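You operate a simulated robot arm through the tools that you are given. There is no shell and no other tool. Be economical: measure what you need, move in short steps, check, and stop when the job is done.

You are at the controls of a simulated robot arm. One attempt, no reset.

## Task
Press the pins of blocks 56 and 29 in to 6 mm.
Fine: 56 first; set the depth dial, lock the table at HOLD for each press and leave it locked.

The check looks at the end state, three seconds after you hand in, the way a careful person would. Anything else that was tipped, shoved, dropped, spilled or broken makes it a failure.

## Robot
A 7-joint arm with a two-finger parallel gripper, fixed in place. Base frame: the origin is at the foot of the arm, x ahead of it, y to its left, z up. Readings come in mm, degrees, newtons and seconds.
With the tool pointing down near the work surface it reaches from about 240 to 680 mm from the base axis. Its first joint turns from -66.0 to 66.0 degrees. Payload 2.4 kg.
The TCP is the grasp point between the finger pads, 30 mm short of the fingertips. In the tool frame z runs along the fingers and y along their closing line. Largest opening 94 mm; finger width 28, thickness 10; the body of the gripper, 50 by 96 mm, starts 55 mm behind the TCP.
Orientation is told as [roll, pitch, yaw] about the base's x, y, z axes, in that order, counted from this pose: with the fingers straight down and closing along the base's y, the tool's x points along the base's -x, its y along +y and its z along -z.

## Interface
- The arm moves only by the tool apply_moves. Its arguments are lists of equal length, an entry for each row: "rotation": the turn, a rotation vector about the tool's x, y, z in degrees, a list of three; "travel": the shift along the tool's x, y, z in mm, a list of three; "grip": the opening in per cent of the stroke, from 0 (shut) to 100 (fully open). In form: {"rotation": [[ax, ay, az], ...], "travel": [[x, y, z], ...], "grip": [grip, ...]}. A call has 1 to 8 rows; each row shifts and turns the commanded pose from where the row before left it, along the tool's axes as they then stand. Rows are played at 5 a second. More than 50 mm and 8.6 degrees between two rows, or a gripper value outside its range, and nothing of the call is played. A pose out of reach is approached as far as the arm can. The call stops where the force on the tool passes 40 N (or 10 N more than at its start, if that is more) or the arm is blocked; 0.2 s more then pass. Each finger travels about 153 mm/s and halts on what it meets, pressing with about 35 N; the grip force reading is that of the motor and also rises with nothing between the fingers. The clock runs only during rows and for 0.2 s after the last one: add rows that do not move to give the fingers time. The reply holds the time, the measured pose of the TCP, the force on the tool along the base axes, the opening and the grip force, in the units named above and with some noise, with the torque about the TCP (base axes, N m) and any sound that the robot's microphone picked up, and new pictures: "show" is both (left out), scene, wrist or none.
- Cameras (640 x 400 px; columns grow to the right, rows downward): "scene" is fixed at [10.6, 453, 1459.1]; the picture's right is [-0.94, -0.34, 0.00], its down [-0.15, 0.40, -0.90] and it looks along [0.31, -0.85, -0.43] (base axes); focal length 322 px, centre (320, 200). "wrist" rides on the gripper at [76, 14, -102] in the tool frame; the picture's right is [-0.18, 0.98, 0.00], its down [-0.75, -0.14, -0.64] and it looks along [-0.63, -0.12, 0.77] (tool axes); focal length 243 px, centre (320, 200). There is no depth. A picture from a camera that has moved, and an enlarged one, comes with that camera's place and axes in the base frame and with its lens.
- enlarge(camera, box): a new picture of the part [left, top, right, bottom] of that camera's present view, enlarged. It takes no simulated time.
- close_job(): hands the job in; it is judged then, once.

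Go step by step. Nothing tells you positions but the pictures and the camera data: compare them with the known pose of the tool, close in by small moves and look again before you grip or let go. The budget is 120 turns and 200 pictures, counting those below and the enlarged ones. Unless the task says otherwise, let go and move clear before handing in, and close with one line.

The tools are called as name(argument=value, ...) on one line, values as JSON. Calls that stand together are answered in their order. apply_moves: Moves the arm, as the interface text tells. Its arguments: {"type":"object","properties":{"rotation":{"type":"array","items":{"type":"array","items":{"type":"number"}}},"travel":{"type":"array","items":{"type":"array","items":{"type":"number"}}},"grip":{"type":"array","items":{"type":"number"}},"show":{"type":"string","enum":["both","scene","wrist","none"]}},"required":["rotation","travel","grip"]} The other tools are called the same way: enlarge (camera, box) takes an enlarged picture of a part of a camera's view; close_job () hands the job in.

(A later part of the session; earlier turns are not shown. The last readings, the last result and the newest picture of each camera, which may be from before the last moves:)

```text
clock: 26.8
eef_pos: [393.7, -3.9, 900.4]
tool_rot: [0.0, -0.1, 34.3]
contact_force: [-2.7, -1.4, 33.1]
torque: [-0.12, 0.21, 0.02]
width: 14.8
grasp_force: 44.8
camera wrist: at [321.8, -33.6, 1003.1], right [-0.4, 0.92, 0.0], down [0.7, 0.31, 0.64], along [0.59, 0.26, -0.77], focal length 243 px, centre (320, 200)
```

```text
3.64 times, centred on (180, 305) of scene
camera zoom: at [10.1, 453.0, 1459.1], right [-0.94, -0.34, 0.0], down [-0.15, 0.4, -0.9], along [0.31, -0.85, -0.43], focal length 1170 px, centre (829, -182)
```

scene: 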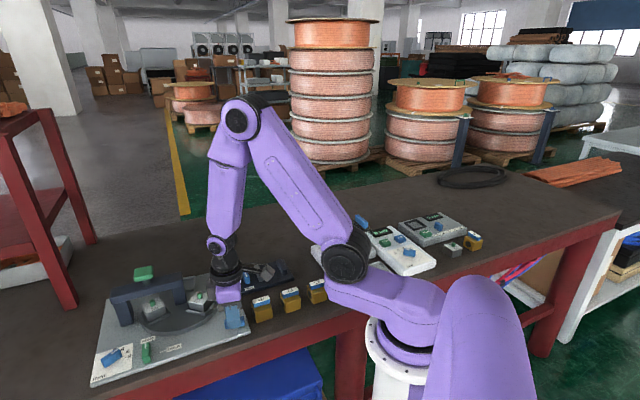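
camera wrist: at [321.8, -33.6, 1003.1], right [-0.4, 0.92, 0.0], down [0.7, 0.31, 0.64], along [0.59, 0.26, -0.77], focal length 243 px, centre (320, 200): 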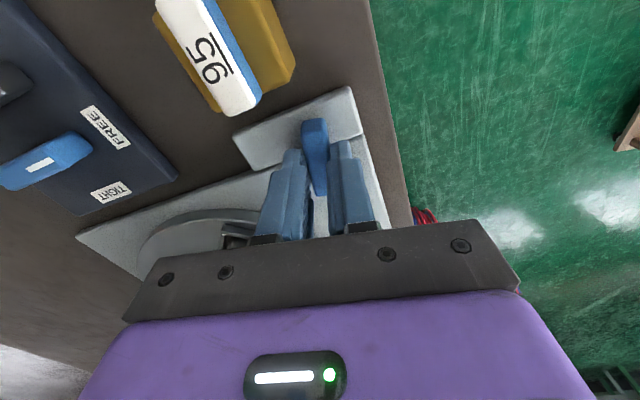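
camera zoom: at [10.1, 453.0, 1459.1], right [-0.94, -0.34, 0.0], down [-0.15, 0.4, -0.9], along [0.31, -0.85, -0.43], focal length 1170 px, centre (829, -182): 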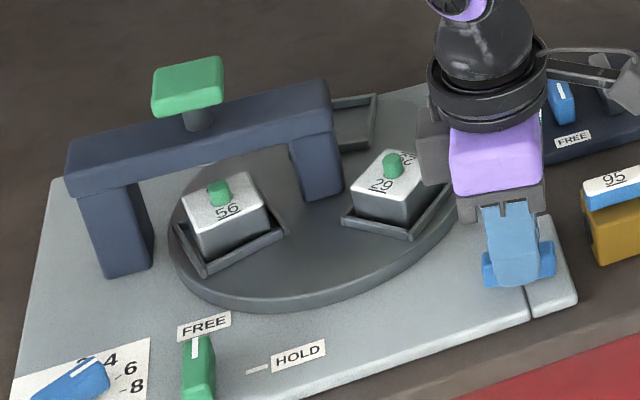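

Table turned well (about 104° in total), but there is a 33 N vertical load on the tool. I'll release and regrip in place to relax it.

apply_moves(rotation=[[0, 0, 0], [0, 0, 0]], travel=[[0, 0, 0], [0, 0, 0]], grip=[30, 30], show="wrist")

enlarge(camera="wrist", box=[220, 70, 400, 240])

```text
clock: 27.4
eef_pos: [393.7, -3.9, 899.0]
tool_rot: [0.0, -0.1, 34.4]
contact_force: [-0.2, 0.0, 1.0]
torque: [0.01, 0.01, 0.03]
width: 28.4
grasp_force: 0.1
camera wrist: at [322.0, -33.5, 1002.8], right [-0.4, 0.92, 0.0], down [0.7, 0.31, 0.64], along [0.59, 0.26, -0.77], focal length 243 px, centre (320, 200)
```

wrist: 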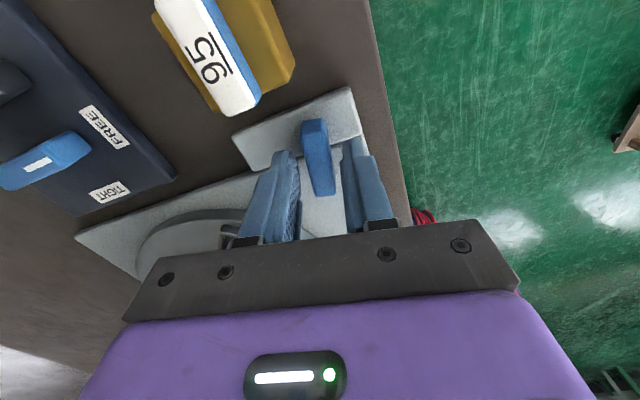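

```text
2.35 times, centred on (310, 155) of wrist
camera zoom: at [322.0, -33.5, 1002.8], right [-0.4, 0.92, 0.0], down [0.7, 0.31, 0.64], along [0.59, 0.26, -0.77], focal length 571 px, centre (344, 306)
```

zoom: 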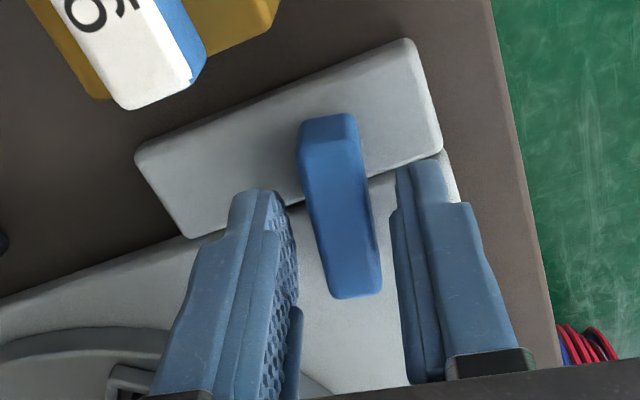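

The load vanished on release. I'll regrip and turn the remaining ~15.8°.

apply_moves(rotation=[[0, 0, 0], [0, 0, 0], [0, 0, 7.9], [0, 0, 7.9], [0, 0, 0], [0, 0, 0], [0, 0, 0]], travel=[[0, 0, 0], [0, 0, 0], [0, 0, 0], [0, 0, 0], [0, 0, 0], [0, 0, 0], [0, 0, 0]], grip=[5, 5, 5, 5, 5, 40, 40], show="none")

apply_moves(rotation=[[0, 0, 0], [0, 0, 0], [0, 0, 8], [0, 0, 8]], travel=[[0, 0, -40], [0, 0, -40], [0, 0, -20], [0, 0, 0]], grip=[50, 50, 100, 100])

enlarge(camera="scene", box=[100, 250, 260, 360])

```text
clock: 29.0
eef_pos: [392.5, -3.7, 899.9]
tool_rot: [0.1, 0.0, 18.6]
contact_force: [-0.6, -0.3, 0.9]
torque: [0.01, 0.01, 0.0]
width: 37.7
grasp_force: 0.1
```

```text
clock: 30.0
eef_pos: [391.3, -4.2, 999.7]
tool_rot: [0.1, -0.1, 2.5]
contact_force: [0.3, -0.4, -0.4]
torque: [0.02, -0.03, 0.01]
width: 94.1
grasp_force: 0.0
camera wrist: at [315.5, 8.0, 1103.3], right [0.14, 0.99, 0.0], down [0.76, -0.11, 0.64], along [0.64, -0.09, -0.77], focal length 243 px, centre (320, 200)
```

scene: 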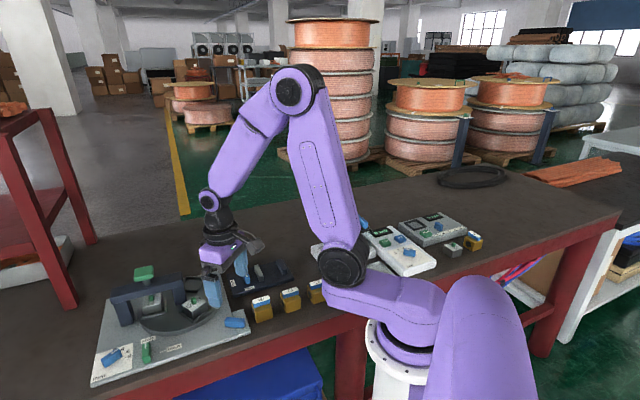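
wrist: 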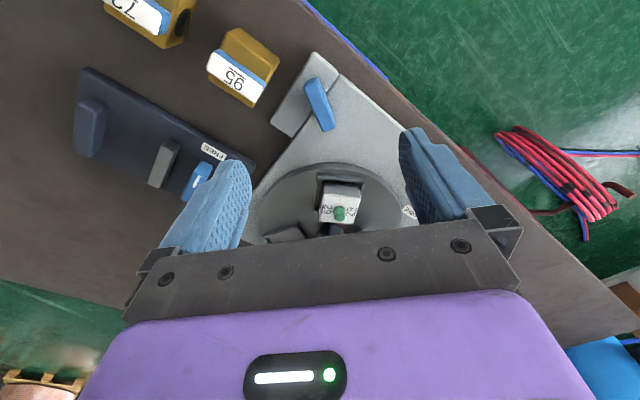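

```text
3.64 times, centred on (180, 305) of scene
camera zoom: at [10.6, 453.0, 1459.1], right [-0.94, -0.34, 0.0], down [-0.15, 0.4, -0.9], along [0.31, -0.85, -0.43], focal length 1170 px, centre (829, -182)
```

zoom: 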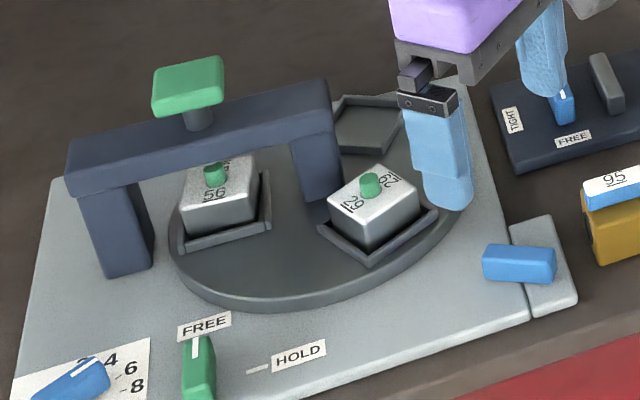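

Block 29 now sits exactly where 56 first was, and 56's pin lies on the plunger's vertical line, so the table is at the station. Next is the HOLD lever at about (522,134).

apply_moves(rotation=[[0, 0, 8.35], [0, 0, 8.35], [0, 0, 8.35], [0, 0, 8.35], [0, 0, 8.35], [0, 0, 8.35]], travel=[[0, 0, 0], [0, 0, 0], [0, 0, 0], [0, 0, 0], [0, 0, 0], [0, 0, 0]], grip=[80, 60, 40, 40, 40, 40], show="none")

apply_moves(rotation=[[0, 0, 0], [0, 0, 0], [0, 0, 0], [0, 0, 0], [0, 0, 0], [0, 0, 0]], travel=[[3.45, 47.4, 0], [3.45, 47.4, 0], [3.45, 47.4, 0], [3.45, 47.4, 0], [0, 0, 35], [0, 0, 40]], grip=[40, 40, 40, 40, 40, 40], show="wrist")

enlarge(camera="wrist", box=[220, 70, 400, 190])

```text
clock: 31.4
eef_pos: [391.6, -2.6, 1000.2]
tool_rot: [0.0, 0.0, -47.6]
contact_force: [-0.3, 0.5, -0.2]
torque: [-0.03, -0.02, -0.02]
width: 37.7
grasp_force: 0.0
```

```text
clock: 32.8
eef_pos: [523.4, 138.0, 922.9]
tool_rot: [0.0, 0.0, -47.5]
contact_force: [-0.1, -1.1, 0.1]
torque: [0.0, 0.01, -0.01]
width: 37.7
grasp_force: 0.0
camera wrist: at [482.4, 204.0, 1027.4], right [0.85, 0.53, 0.0], down [0.41, -0.65, 0.64], along [0.34, -0.55, -0.77], focal length 243 px, centre (320, 200)
```

wrist: 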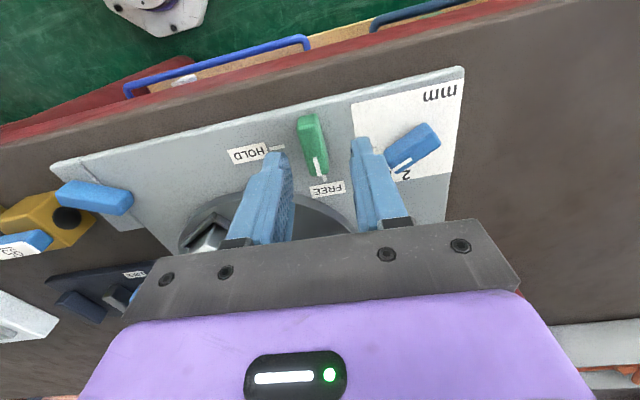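

```text
3.33 times, centred on (310, 130) of wrist
camera zoom: at [482.4, 204.0, 1027.4], right [0.85, 0.53, 0.0], down [0.41, -0.65, 0.64], along [0.34, -0.55, -0.77], focal length 809 px, centre (353, 433)
```

zoom: 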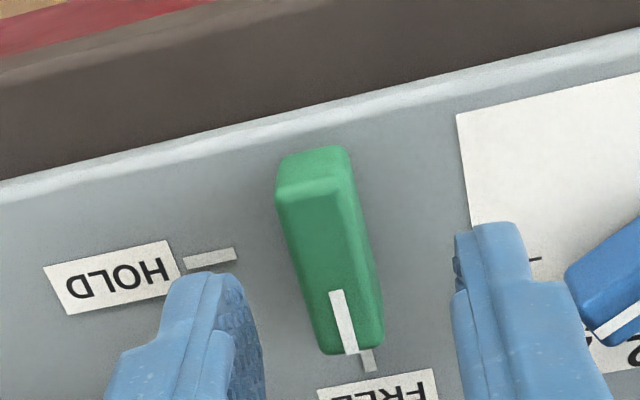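

The lever is at (521.5,133.5), −47°. I'll align, lower, grip, then turn it clockwise toward HOLD.

apply_moves(rotation=[[0, 0, 0], [0, 0, 0], [0, 0, 0], [0, 0, 0], [0, 0, 0]], travel=[[-2, -4.4, 0], [0, 0, 12], [0, 0, 12], [0, 0, 0], [0, 0, 0]], grip=[40, 40, 40, 5, 5], show="none")

apply_moves(rotation=[[0, 0, 8], [0, 0, 8], [0, 0, 8], [0, 0, 8], [0, 0, 8], [0, 0, 8], [0, 0, 8], [0, 0, 8]], travel=[[0, 0, 0], [0, 0, 0], [0, 0, 0], [0, 0, 0], [0, 0, 0], [0, 0, 0], [0, 0, 0], [0, 0, 0]], grip=[5, 5, 5, 5, 5, 5, 5, 5], show="wrist")

```text
clock: 34.0
eef_pos: [521.2, 132.4, 900.1]
tool_rot: [0.1, 0.1, -47.5]
contact_force: [3.0, 0.2, 0.0]
torque: [0.04, 0.0, -0.01]
width: 14.9
grasp_force: 45.1
```

```text
clock: 35.8
eef_pos: [521.6, 131.3, 901.0]
tool_rot: [0.0, 0.0, -111.8]
contact_force: [-0.6, 5.5, 7.9]
torque: [0.75, -0.27, 0.02]
width: 14.7
grasp_force: 45.1
camera wrist: at [562.6, 197.8, 1004.0], right [0.85, -0.53, 0.0], down [-0.41, -0.65, 0.64], along [-0.34, -0.54, -0.77], focal length 243 px, centre (320, 200)
```

wrist: 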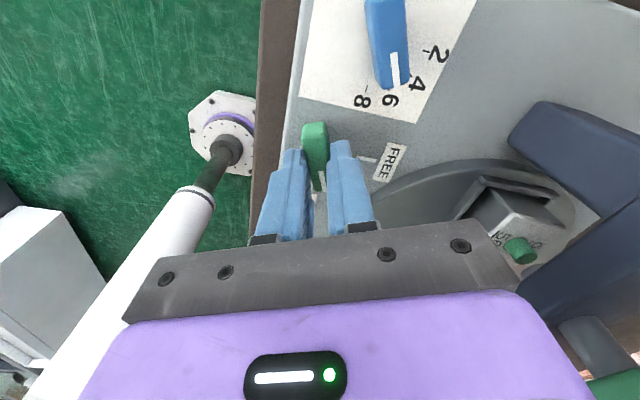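

The lever follows smoothly. I'll go another 25° to reach the HOLD mark.

apply_moves(rotation=[[0, 0, 8], [0, 0, 8], [0, 0, 8], [0, 0, 0]], travel=[[0, 0, 0], [0, 0, 0], [0, 0, 0], [0, 0, 0]], grip=[5, 5, 5, 5], show="none")

apply_moves(rotation=[[0, 0, 0], [0, 0, 0], [0, 0, 0], [0, 0, 0]], travel=[[0, 0, 0], [0, 0, 0], [0, 0, -35], [0, 0, -40]], grip=[30, 40, 40, 40])

enlarge(camera="wrist", box=[220, 50, 420, 190])

enlarge(camera="scene", box=[80, 260, 220, 390])

```text
clock: 36.8
eef_pos: [520.2, 131.6, 901.2]
tool_rot: [-0.1, 0.0, -135.5]
contact_force: [3.2, 11.8, 10.2]
torque: [-0.55, 0.75, 0.41]
width: 14.8
grasp_force: 44.6
```

```text
clock: 37.8
eef_pos: [522.1, 130.7, 976.4]
tool_rot: [0.1, 0.0, -135.4]
contact_force: [-1.0, -0.3, -0.5]
torque: [-0.01, 0.0, 0.0]
width: 37.7
grasp_force: 0.2
camera wrist: at [587.0, 174.3, 1079.4], right [0.56, -0.83, 0.0], down [-0.64, -0.43, 0.64], along [-0.53, -0.36, -0.77], focal length 243 px, centre (320, 200)
```

scene: 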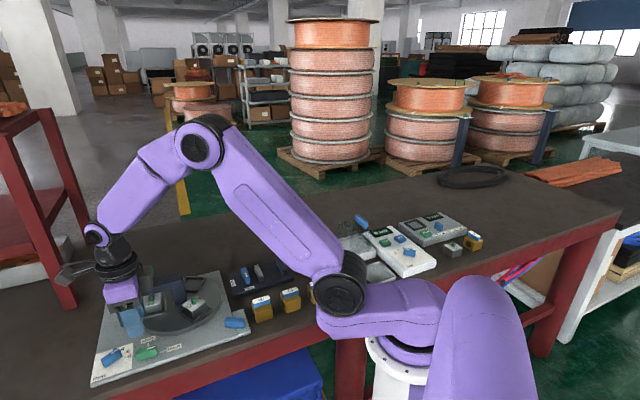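
wrist: 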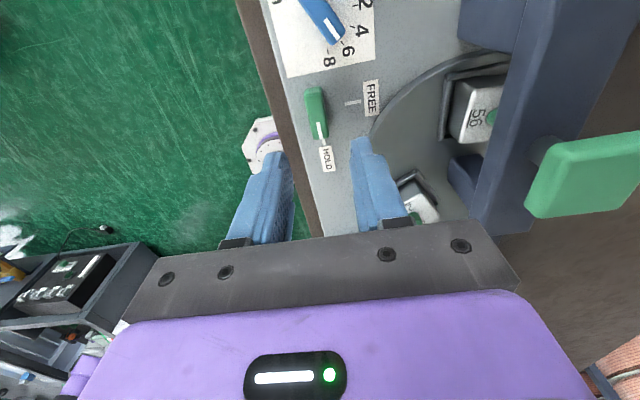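

```text
2.86 times, centred on (320, 120) of wrist
camera zoom: at [587.0, 174.3, 1079.4], right [0.56, -0.83, 0.0], down [-0.64, -0.43, 0.64], along [-0.53, -0.36, -0.77], focal length 693 px, centre (320, 429)
```

zoom: 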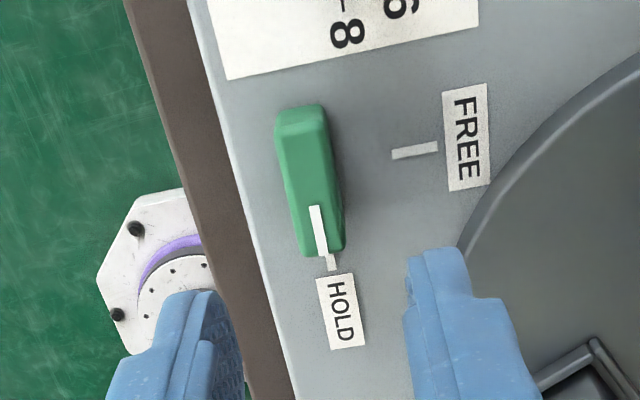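

```text
3.08 times, centred on (150, 325) of scene
camera zoom: at [10.6, 453.0, 1459.1], right [-0.94, -0.34, 0.0], down [-0.15, 0.4, -0.9], along [0.31, -0.85, -0.43], focal length 990 px, centre (843, -185)
```

zoom: 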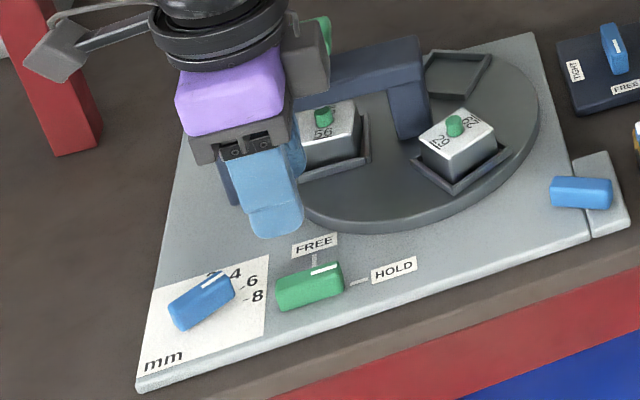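

The lever points exactly at the HOLD tick and the table has not shifted. Now I'll lift, bring the gripper back to neutral yaw with fingers shut, and look down on the press head.

apply_moves(rotation=[[0, 0, -8.4], [0, 0, -8.4], [0, 0, -8.4], [0, 0, -8.4], [0, 0, -8.4], [0, 0, -8.4], [0, 0, -8.4], [0, 0, -8.4]], travel=[[0, 0, -35], [0, 0, -35], [0, 0, -30], [0, 0, 0], [0, 0, 0], [0, 0, 0], [0, 0, 0], [0, 0, 0]], grip=[40, 40, 20, 0, 0, 0, 0, 0], show="none")

apply_moves(rotation=[[0, 0, -8.5], [0, 0, -8.5], [0, 0, -8.5], [0, 0, -8.5], [0, 0, -8.5], [0, 0, -8.5], [0, 0, -8.5], [0, 0, -8.6]], travel=[[0, 0, 0], [0, 0, 0], [0, 0, 0], [0, 0, 0], [0, 0, 0], [0, 0, 0], [0, 0, 0], [0, 0, 0]], grip=[0, 0, 0, 0, 0, 0, 0, 0], show="none")

apply_moves(rotation=[[0, 0, 0], [0, 0, 0], [0, 0, 0]], travel=[[-6, -23, 0], [-6, -23, 0], [-6, -23, 0]], grip=[0, 0, 0])

enlarge(camera="wrist", box=[200, 60, 440, 230])

```text
clock: 39.6
eef_pos: [519.9, 130.6, 1075.7]
tool_rot: [0.0, 0.0, -68.1]
contact_force: [0.4, 0.2, -0.2]
torque: [-0.02, -0.05, 0.04]
width: 0.0
grasp_force: 32.8
```

```text
clock: 41.4
eef_pos: [520.3, 130.5, 1075.6]
tool_rot: [0.0, 0.0, 0.0]
contact_force: [-0.2, -0.2, -0.7]
torque: [0.04, 0.01, 0.01]
width: 0.0
grasp_force: 32.7
```

```text
clock: 42.2
eef_pos: [536.7, 62.7, 1075.7]
tool_rot: [0.1, 0.0, -0.2]
contact_force: [0.0, 1.2, 0.5]
torque: [0.02, -0.01, -0.01]
width: 0.0
grasp_force: 32.5
camera wrist: at [462.2, 77.0, 1179.5], right [0.19, 0.98, 0.0], down [0.75, -0.14, 0.64], along [0.63, -0.12, -0.77], focal length 243 px, centre (320, 200)
```

scene: 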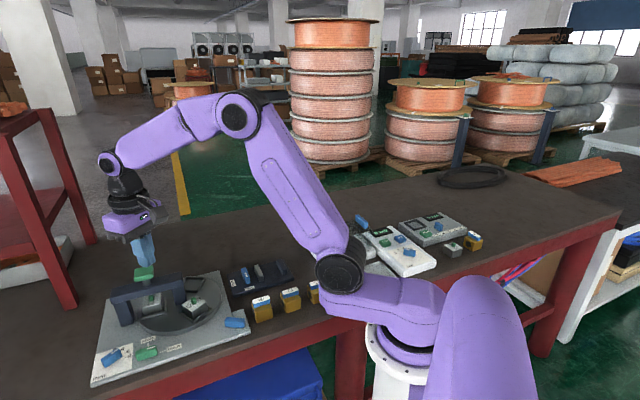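
wrist: 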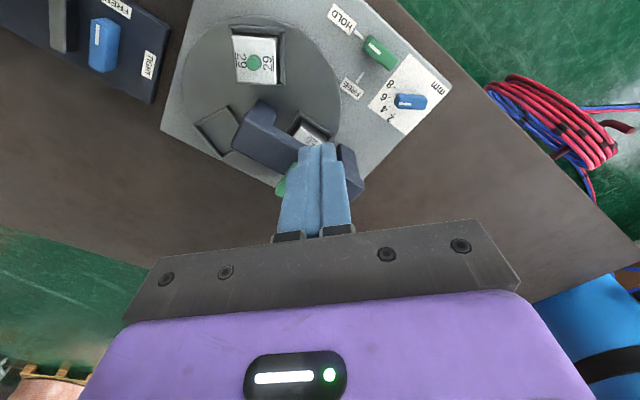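

```text
2.35 times, centred on (320, 145) of wrist
camera zoom: at [462.2, 77.0, 1179.5], right [0.19, 0.98, 0.0], down [0.75, -0.14, 0.64], along [0.63, -0.12, -0.77], focal length 571 px, centre (320, 329)
```

zoom: 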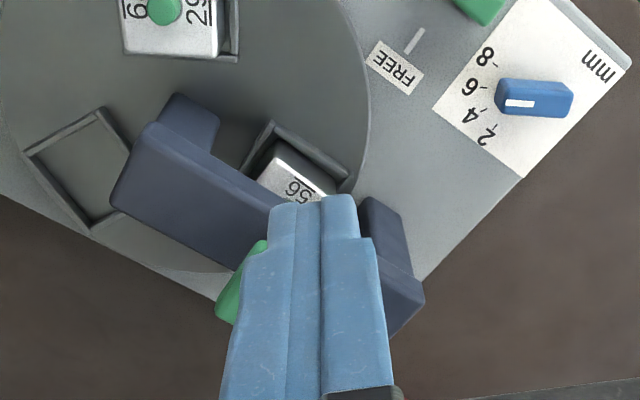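

The fingers hide the head, so I'll shift sideways to see it.

apply_moves(rotation=[[0, 0, 0], [0, 0, 0]], travel=[[30, 30, 0], [0, 35, 0]], grip=[0, 0], show="wrist")

enlarge(camera="wrist", box=[160, 90, 340, 240])

enlarge(camera="scene", box=[100, 240, 220, 340])

```text
clock: 42.8
eef_pos: [510.0, 125.9, 1077.1]
tool_rot: [0.1, 0.0, -0.3]
contact_force: [-0.1, -0.2, -0.1]
torque: [-0.05, 0.01, 0.03]
width: 0.0
grasp_force: 32.5
camera wrist: at [434.1, 142.4, 1179.9], right [0.19, 0.98, 0.0], down [0.75, -0.14, 0.64], along [0.63, -0.12, -0.77], focal length 243 px, centre (320, 200)
```

wrist: 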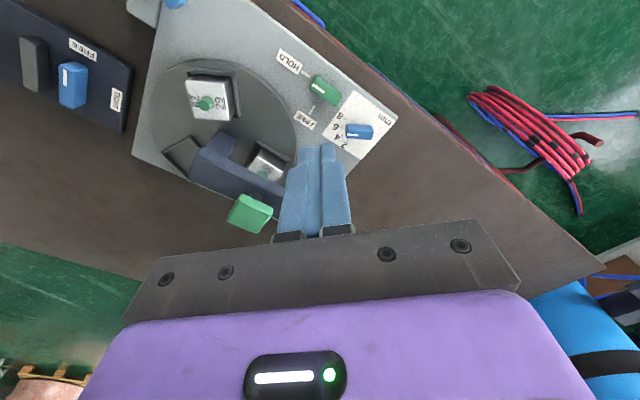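

```text
2.67 times, centred on (250, 165) of wrist
camera zoom: at [434.1, 142.4, 1179.9], right [0.19, 0.98, 0.0], down [0.75, -0.14, 0.64], along [0.63, -0.12, -0.77], focal length 647 px, centre (507, 293)
```

zoom: 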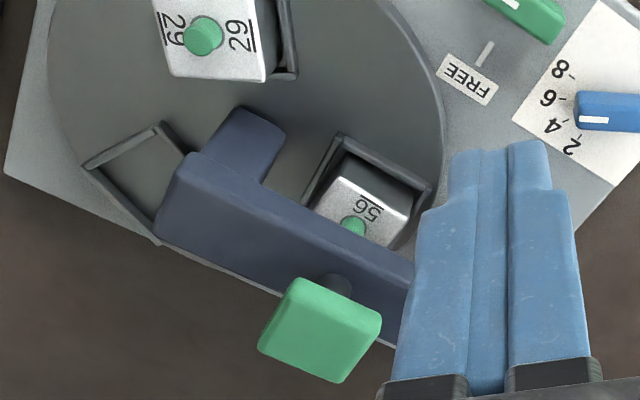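

```text
4.00 times, centred on (160, 290) of scene
camera zoom: at [10.6, 453.0, 1459.1], right [-0.94, -0.34, 0.0], down [-0.15, 0.4, -0.9], along [0.31, -0.85, -0.43], focal length 1287 px, centre (960, -160)
```

zoom: 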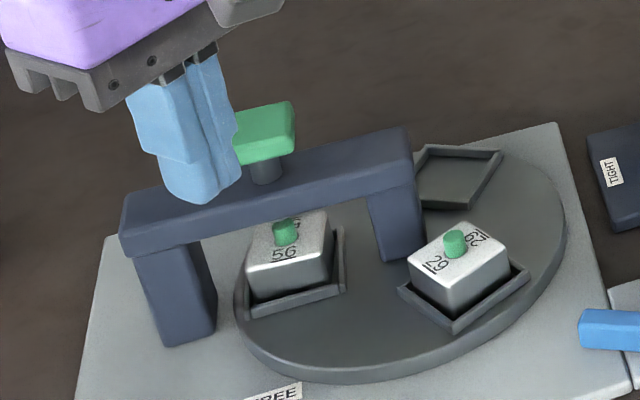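

The head's top centre comes out near (587,37,~997). I'll go above it and check before pressing.

apply_moves(rotation=[[0, 0, 0], [0, 0, 0], [0, 0, 0], [0, 0, 0]], travel=[[-26, -30, 0], [-26, -30, 0], [-25, -29, 0], [0, 0, 35]], grip=[0, 0, 0, 0])

enlarge(camera="scene", box=[100, 240, 220, 340])

enlarge(camera="wrist", box=[230, 90, 410, 240])

```text
clock: 43.8
eef_pos: [587.1, 36.1, 1043.4]
tool_rot: [0.0, 0.0, -0.2]
contact_force: [0.4, 0.7, 0.6]
torque: [0.01, -0.02, 0.0]
width: 0.1
grasp_force: 32.8
camera wrist: at [511.3, 51.7, 1146.1], right [0.19, 0.98, 0.0], down [0.75, -0.14, 0.64], along [0.63, -0.12, -0.77], focal length 243 px, centre (320, 200)
```

scene: 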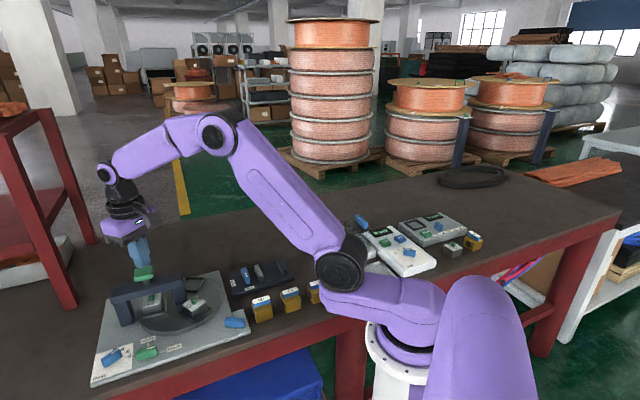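
wrist: 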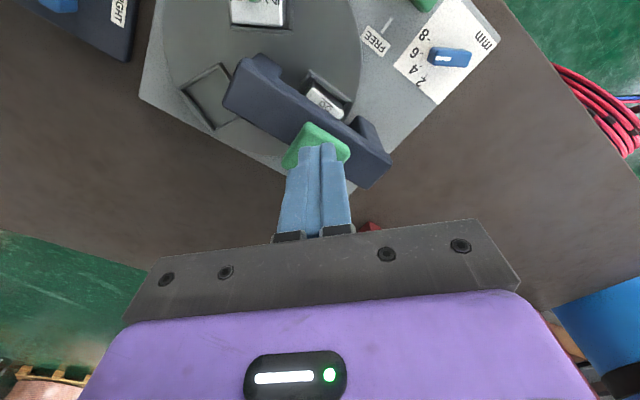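

```text
4.00 times, centred on (160, 290) of scene
camera zoom: at [10.7, 453.0, 1459.1], right [-0.94, -0.34, 0.0], down [-0.15, 0.4, -0.9], along [0.31, -0.85, -0.43], focal length 1287 px, centre (960, -160)
```

zoom: 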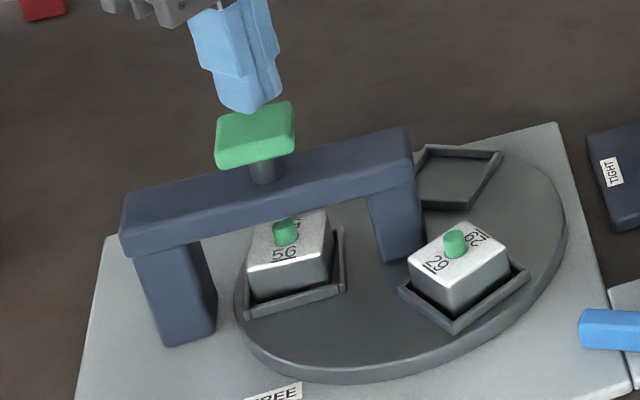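

```text
2.67 times, centred on (320, 165) of wrist
camera zoom: at [511.3, 51.7, 1146.1], right [0.19, 0.98, 0.0], down [0.75, -0.14, 0.64], along [0.63, -0.12, -0.77], focal length 647 px, centre (320, 293)
```

zoom: 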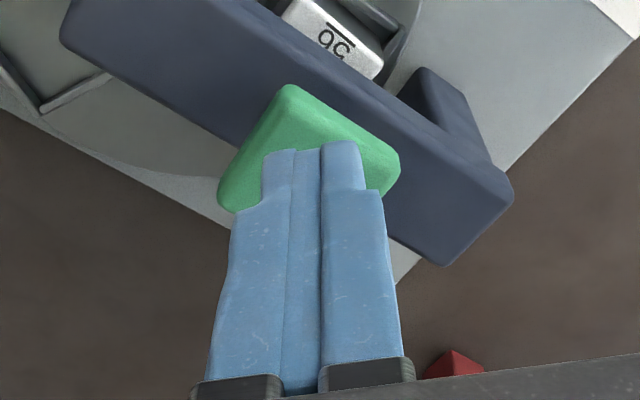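

The fingers are over the head; I'll shift 4 mm forward and lower gently until contact.

apply_moves(rotation=[[0, 0, 0], [0, 0, 0], [0, 0, 0], [0, 0, 0], [0, 0, 0], [0, 0, 0]], travel=[[-4, 0, 0], [0, 0, 5], [0, 0, 5], [0, 0, 4], [0, 0, 4], [0, 0, 4]], grip=[0, 0, 0, 0, 0, 0], show="none")

enlarge(camera="scene", box=[100, 240, 220, 340])

```text
clock: 45.2
eef_pos: [590.6, 37.7, 1017.0]
tool_rot: [0.0, -0.1, -0.2]
contact_force: [0.3, 0.0, 0.4]
torque: [0.02, -0.01, 0.02]
width: 0.0
grasp_force: 33.2
```

```text
4.00 times, centred on (160, 290) of scene
camera zoom: at [10.6, 453.0, 1459.1], right [-0.94, -0.34, 0.0], down [-0.15, 0.4, -0.9], along [0.31, -0.85, -0.43], focal length 1287 px, centre (960, -160)
```

zoom: 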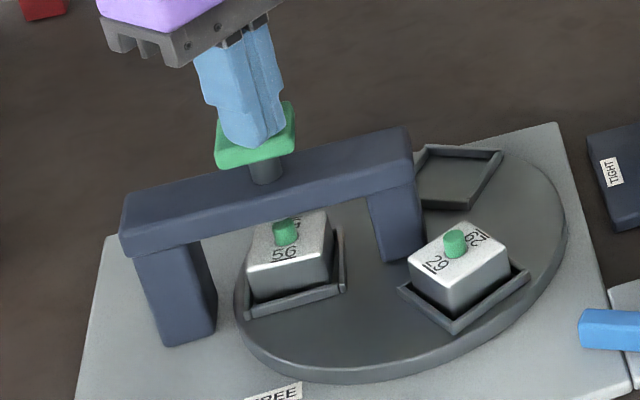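

No contact yet at tip z≈987. I'll check the tip against the head from the wrist camera before going on.

enlarge(camera="wrist", box=[230, 90, 410, 240])

enlarge(camera="scene", box=[130, 245, 190, 295])

```text
2.67 times, centred on (320, 165) of wrist
camera zoom: at [514.0, 53.3, 1122.5], right [0.19, 0.98, 0.0], down [0.75, -0.14, 0.64], along [0.63, -0.12, -0.77], focal length 647 px, centre (320, 293)
```

zoom: 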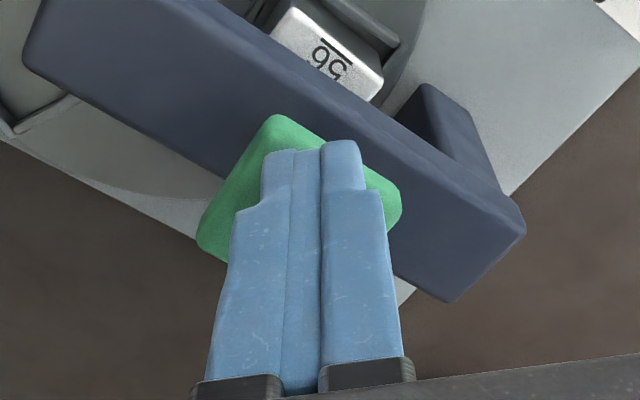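

```text
8.00 times, centred on (160, 270) of scene
camera zoom: at [10.6, 453.0, 1459.1], right [-0.94, -0.34, 0.0], down [-0.15, 0.4, -0.9], along [0.31, -0.85, -0.43], focal length 2574 px, centre (1600, -360)
```

zoom: 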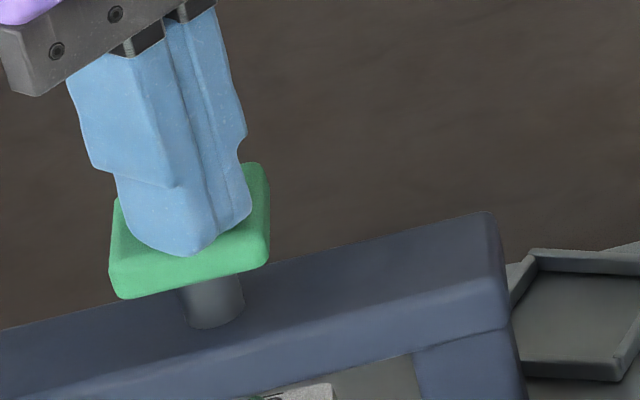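

The head's top is lower than I first took it, which puts its centre further out, about (600,30). I'll raise, shift there and lower again.

apply_moves(rotation=[[0, 0, 0], [0, 0, 0], [0, 0, 0], [0, 0, 0], [0, 0, 0], [0, 0, 0]], travel=[[0, 0, -10], [-9, -7, 0], [0, 0, 5], [0, 0, 5], [0, 0, 2], [0, 0, 2]], grip=[0, 0, 0, 0, 0, 0], show="none")

enlarge(camera="scene", box=[130, 245, 190, 295])

enlarge(camera="wrist", box=[230, 90, 410, 240])

```text
clock: 46.6
eef_pos: [599.1, 29.8, 1014.4]
tool_rot: [0.0, -0.1, -0.1]
contact_force: [1.3, 1.1, 1.0]
torque: [-0.02, -0.05, -0.03]
width: 0.2
grasp_force: 33.0
```

```text
8.00 times, centred on (160, 270) of scene
camera zoom: at [10.6, 453.0, 1459.1], right [-0.94, -0.34, 0.0], down [-0.15, 0.4, -0.9], along [0.31, -0.85, -0.43], focal length 2574 px, centre (1600, -360)
```

zoom: 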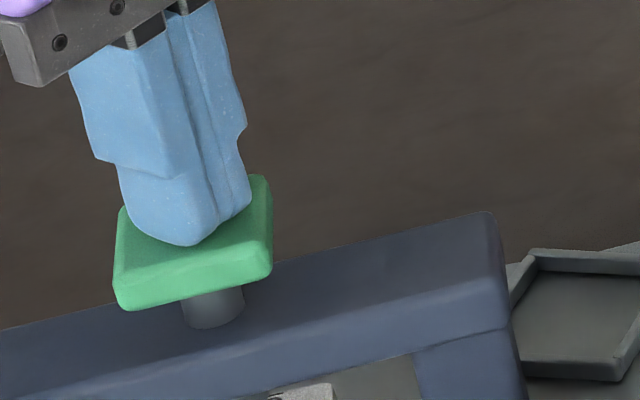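

```text
2.67 times, centred on (320, 165) of wrist
camera zoom: at [522.9, 45.9, 1118.2], right [0.19, 0.98, 0.0], down [0.75, -0.14, 0.64], along [0.63, -0.12, -0.77], focal length 647 px, centre (320, 293)
```

zoom: 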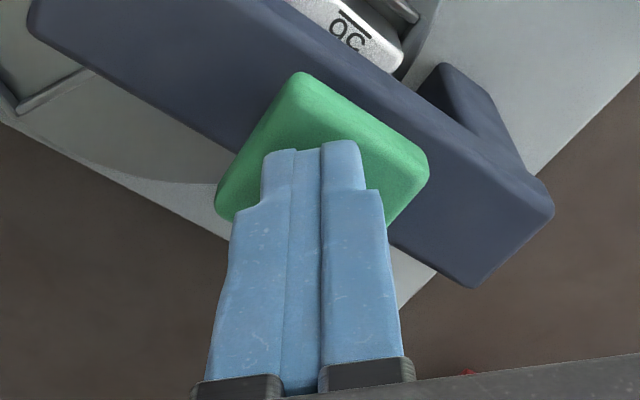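

The head has begun to move down under the fingers with little force. I'll keep pressing in small steps.

apply_moves(rotation=[[0, 0, 0], [0, 0, 0], [0, 0, 0], [0, 0, 0]], travel=[[0, 0, 3], [0, 0, 3], [0, 0, 3], [0, 0, 3]], grip=[0, 0, 0, 0], show="none")

enlarge(camera="scene", box=[120, 255, 200, 320])

```text
clock: 47.6
eef_pos: [597.1, 30.9, 1005.1]
tool_rot: [-0.1, -0.2, -0.1]
contact_force: [-4.7, 1.0, 25.0]
torque: [0.0, 0.3, -0.02]
width: 0.1
grasp_force: 32.6
heard: click
```

```text
6.15 times, centred on (160, 288) of scene
camera zoom: at [10.0, 453.0, 1459.1], right [-0.94, -0.34, 0.0], down [-0.15, 0.4, -0.9], along [0.31, -0.85, -0.43], focal length 1980 px, centre (1305, -338)
```

zoom: 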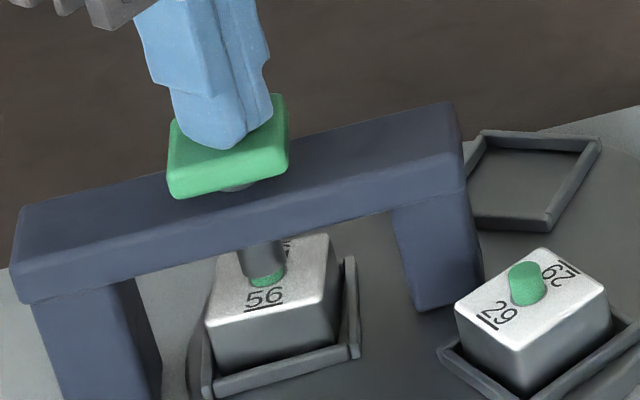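

A click was heard at 25 N with the plunger on the pin. I'll press slightly further to confirm it is on the stop.

apply_moves(rotation=[[0, 0, 0], [0, 0, 0], [0, 0, 0]], travel=[[0, 0, 1], [0, 0, 1], [0, 0, 0]], grip=[0, 0, 0], show="none")

enlarge(camera="scene", box=[120, 255, 200, 320])

```text
clock: 48.1
eef_pos: [599.1, 30.5, 1005.6]
tool_rot: [0.1, -0.1, -0.1]
contact_force: [-5.0, 0.0, 10.3]
torque: [0.01, 0.25, 0.01]
width: 0.0
grasp_force: 32.5
stopped in row 2: the force on the tool passed its limit at 42 N (the readings are from after the stop); the commanded pose is now the measured one
```

```text
6.15 times, centred on (160, 288) of scene
camera zoom: at [10.3, 453.0, 1459.1], right [-0.94, -0.34, 0.0], down [-0.15, 0.4, -0.9], along [0.31, -0.85, -0.43], focal length 1980 px, centre (1305, -338)
```

zoom: 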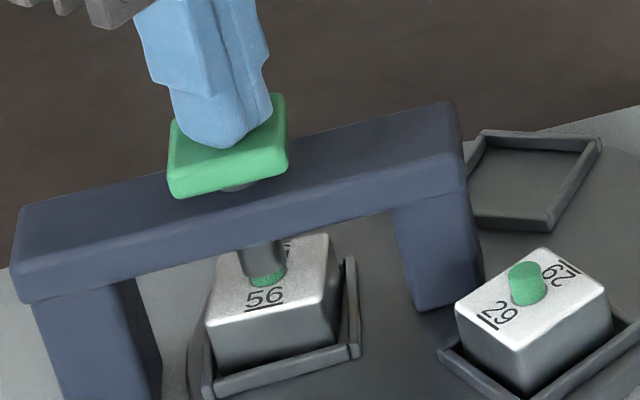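

It stopped hard at the depth stop with no further motion. I'll lift off and check pin 56.

apply_moves(rotation=[[0, 0, 0], [0, 0, 0], [0, 0, 0]], travel=[[0, 0, -10], [0, 0, -30], [0, 0, -35]], grip=[0, 0, 0], show="none")

enlarge(camera="scene", box=[120, 255, 200, 320])

```text
clock: 48.9
eef_pos: [598.8, 30.1, 1080.5]
tool_rot: [-0.1, -0.1, -0.1]
contact_force: [0.9, 0.9, -0.2]
torque: [-0.01, 0.0, 0.0]
width: 0.0
grasp_force: 33.2
```

```text
6.15 times, centred on (160, 288) of scene
camera zoom: at [10.6, 453.0, 1459.1], right [-0.94, -0.34, 0.0], down [-0.15, 0.4, -0.9], along [0.31, -0.85, -0.43], focal length 1980 px, centre (1305, -338)
```

zoom: 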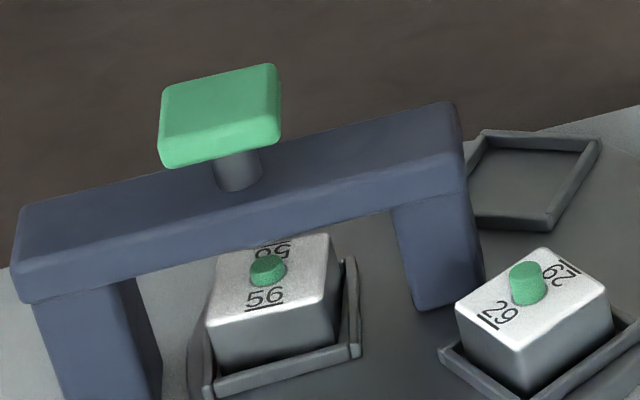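

Pin 56 is visibly lower now and the press has sprung back. Next I release the table: back to the lever, gripping it at yaw −135°.

apply_moves(rotation=[[0, 0, 0], [0, 0, 0], [0, 0, 0], [0, 0, 8.5], [0, 0, 8.5], [0, 0, 8.5], [0, 0, 8.5], [0, 0, 8.5]], travel=[[26, 34, 0], [26, 34, 0], [25.5, 34.5, 0], [0, 0, 0], [0, 0, 0], [0, 0, 0], [0, 0, 0], [0, 0, 0]], grip=[0, 20, 40, 40, 40, 40, 40, 40], show="none")

apply_moves(rotation=[[0, 0, 8.5], [0, 0, 8.5], [0, 0, 8.5], [0, 0, 8.5], [0, 0, 8.5], [0, 0, 8.5], [0, 0, 8.5], [0, 0, 8.5]], travel=[[0, 0, 20], [0, 0, 20], [0, 0, 20], [0, 0, 20], [0, 0, 0], [0, 0, 0], [0, 0, 0], [0, 0, 0]], grip=[40, 40, 40, 40, 40, 40, 40, 40], show="none")

apply_moves(rotation=[[0, 0, 8.3], [0, 0, 8.3], [0, 0, 8.4], [0, 0, 0]], travel=[[0, 0, 20], [0, 0, 20], [0, 0, 20], [0, 0, 15]], grip=[40, 40, 40, 40], show="wrist")

enlarge(camera="wrist", box=[220, 70, 400, 190])

```text
clock: 50.7
eef_pos: [521.3, 133.2, 1079.5]
tool_rot: [0.0, -0.1, -42.9]
contact_force: [-0.1, 0.3, 0.5]
torque: [0.03, -0.01, 0.02]
width: 37.9
grasp_force: 0.0
```

```text
clock: 52.5
eef_pos: [522.5, 132.9, 998.2]
tool_rot: [0.1, -0.1, -110.7]
contact_force: [0.0, 0.0, -0.2]
torque: [0.03, -0.02, -0.02]
width: 37.6
grasp_force: 0.0
```

```text
clock: 53.5
eef_pos: [523.1, 133.1, 923.5]
tool_rot: [0.1, 0.1, -135.7]
contact_force: [0.3, -0.7, 0.7]
torque: [-0.02, 0.0, -0.02]
width: 37.7
grasp_force: 0.0
camera wrist: at [587.3, 177.0, 1026.7], right [0.55, -0.83, 0.0], down [-0.64, -0.42, 0.64], along [-0.53, -0.36, -0.77], focal length 243 px, centre (320, 200)
```

wrist: 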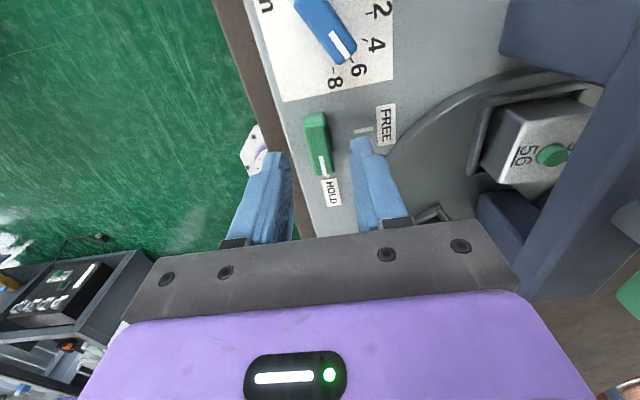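

```text
3.33 times, centred on (310, 130) of wrist
camera zoom: at [587.3, 177.0, 1026.7], right [0.55, -0.83, 0.0], down [-0.64, -0.42, 0.64], along [-0.53, -0.36, -0.77], focal length 809 px, centre (353, 433)
```

zoom: 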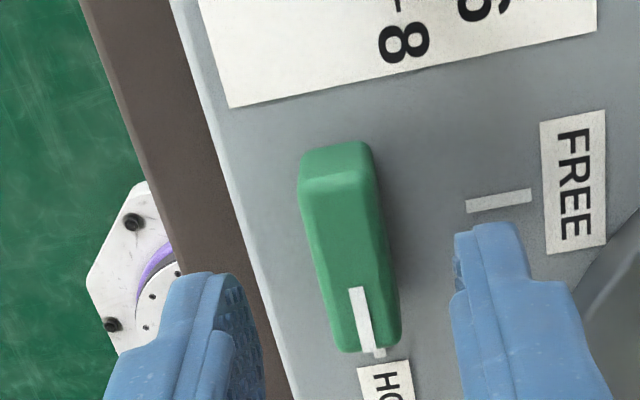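

The gripper straddles the lever. I'll lower, grip and turn it back counter-clockwise to FREE.

apply_moves(rotation=[[0, 0, 0], [0, 0, 0], [0, 0, 0], [0, 0, 0]], travel=[[0, 0, 12], [0, 0, 11.5], [0, 0, 0], [0, 0, 0]], grip=[40, 40, 5, 5], show="none")

apply_moves(rotation=[[0, 0, -8], [0, 0, -8], [0, 0, -8], [0, 0, -8], [0, 0, -8], [0, 0, -8], [0, 0, -8], [0, 0, -8]], travel=[[0, 0, 0], [0, 0, 0], [0, 0, 0], [0, 0, 0], [0, 0, 0], [0, 0, 0], [0, 0, 0], [0, 0, 0]], grip=[5, 5, 5, 5, 5, 5, 5, 5], show="none")

apply_moves(rotation=[[0, 0, -8], [0, 0, -8], [0, 0, -8], [0, 0, 0]], travel=[[0, 0, 0], [0, 0, 0], [0, 0, 0], [0, 0, 0]], grip=[5, 5, 5, 5], show="none")

apply_moves(rotation=[[0, 0, 0], [0, 0, 0], [0, 0, 0], [0, 0, 0]], travel=[[0, 0, 0], [0, 0, 0], [0, 0, -40], [0, 0, -40]], grip=[30, 40, 40, 40], show="wrist")

enlarge(camera="wrist", box=[220, 50, 400, 190])

enlarge(camera="scene", box=[80, 260, 260, 390])

```text
clock: 54.5
eef_pos: [521.8, 133.4, 898.7]
tool_rot: [0.1, 0.1, -135.7]
contact_force: [-5.5, 1.2, 2.5]
torque: [0.41, 0.12, 0.53]
width: 14.7
grasp_force: 45.3
```

```text
clock: 56.3
eef_pos: [520.1, 133.8, 900.0]
tool_rot: [-0.1, 0.0, -71.3]
contact_force: [-12.6, 7.4, -22.3]
torque: [-0.64, -0.13, 0.0]
width: 15.1
grasp_force: 45.1
```

```text
clock: 57.3
eef_pos: [519.2, 133.2, 900.4]
tool_rot: [-0.1, 0.1, -47.5]
contact_force: [-17.0, 8.0, -18.2]
torque: [-0.15, 0.01, 0.0]
width: 14.9
grasp_force: 45.0
```

```text
clock: 58.3
eef_pos: [523.1, 133.9, 981.1]
tool_rot: [0.2, -0.1, -47.6]
contact_force: [0.5, 0.2, 0.2]
torque: [0.0, 0.0, 0.02]
width: 37.4
grasp_force: 0.1
camera wrist: at [482.9, 200.3, 1084.4], right [0.85, 0.53, 0.0], down [0.4, -0.65, 0.64], along [0.34, -0.55, -0.77], focal length 243 px, centre (320, 200)
```

wrist: 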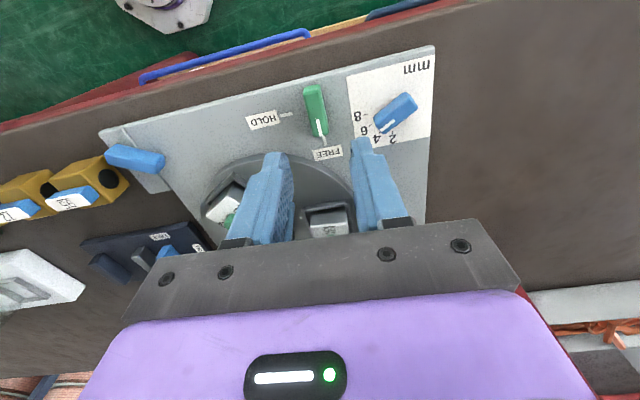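

```text
2.86 times, centred on (310, 120) of wrist
camera zoom: at [482.9, 200.3, 1084.4], right [0.85, 0.53, 0.0], down [0.4, -0.65, 0.64], along [0.34, -0.55, -0.77], focal length 693 px, centre (349, 429)
```

zoom: 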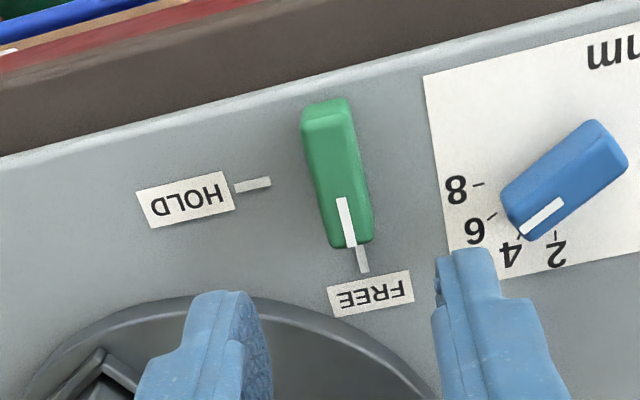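

```text
3.08 times, centred on (170, 325) of scene
camera zoom: at [10.6, 453.0, 1459.1], right [-0.94, -0.34, 0.0], down [-0.15, 0.4, -0.9], along [0.31, -0.85, -0.43], focal length 990 px, centre (782, -185)
```

zoom: 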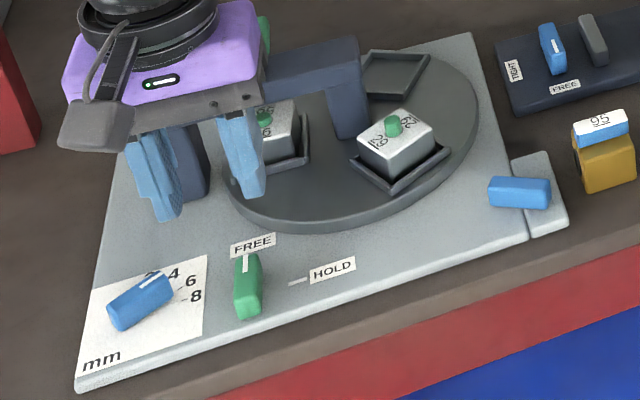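

The lever is at FREE and the dial still shows 6. Now to the table knob (bar at ~18.6°, centre (392,−3.5)).

apply_moves(rotation=[[0, 0, -8.3], [0, 0, -8.3], [0, 0, -8.3], [0, 0, -8.3], [0, 0, -8.3], [0, 0, -8.3], [0, 0, -8.3], [0, 0, -8.1]], travel=[[0, 0, -10], [0, 0, 0], [0, 0, 0], [0, 0, 0], [0, 0, 0], [0, 0, 0], [0, 0, 0], [0, 0, 0]], grip=[40, 40, 40, 40, 40, 40, 40, 40], show="none")

apply_moves(rotation=[[0, 0, 0], [0, 0, 0], [0, 0, 0], [0, 0, 0], [0, 0, 0], [0, 0, 0]], travel=[[42, -22.15, 0], [42, -22.15, 0], [42, -22.15, 0], [42, -22.15, 0], [0, 0, 30], [0, 0, 35]], grip=[40, 40, 40, 40, 40, 40], show="wrist")

enlarge(camera="wrist", box=[220, 70, 400, 190])

```text
clock: 60.1
eef_pos: [522.4, 133.8, 990.5]
tool_rot: [-0.1, -0.1, 18.6]
contact_force: [0.4, 0.0, 0.1]
torque: [0.0, 0.0, 0.02]
width: 37.8
grasp_force: 0.0
```

```text
clock: 61.5
eef_pos: [390.0, -3.7, 927.4]
tool_rot: [0.0, -0.2, 18.4]
contact_force: [0.6, -0.4, 0.1]
torque: [-0.04, -0.03, 0.0]
width: 37.4
grasp_force: 0.1
camera wrist: at [313.8, -14.1, 1030.7], right [-0.14, 0.99, 0.0], down [0.76, 0.11, 0.64], along [0.64, 0.09, -0.77], focal length 243 px, centre (320, 200)
```

wrist: 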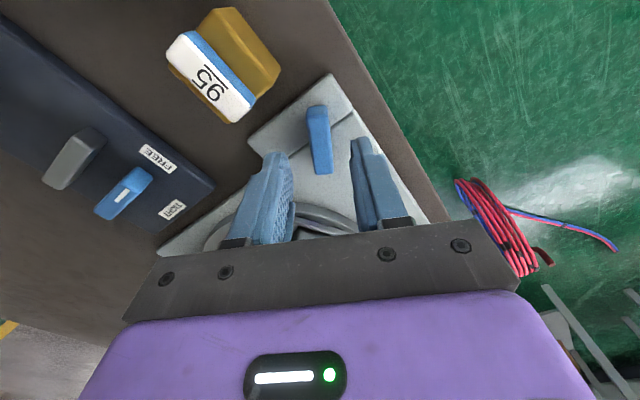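

```text
3.33 times, centred on (310, 130) of wrist
camera zoom: at [313.8, -14.1, 1030.7], right [-0.14, 0.99, 0.0], down [0.76, 0.11, 0.64], along [0.64, 0.09, -0.77], focal length 809 px, centre (353, 433)
```

zoom: 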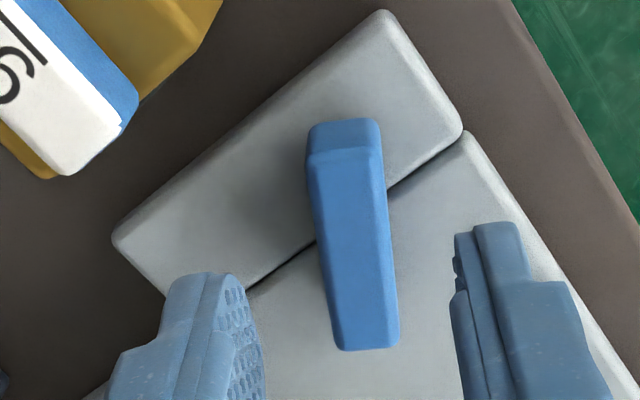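

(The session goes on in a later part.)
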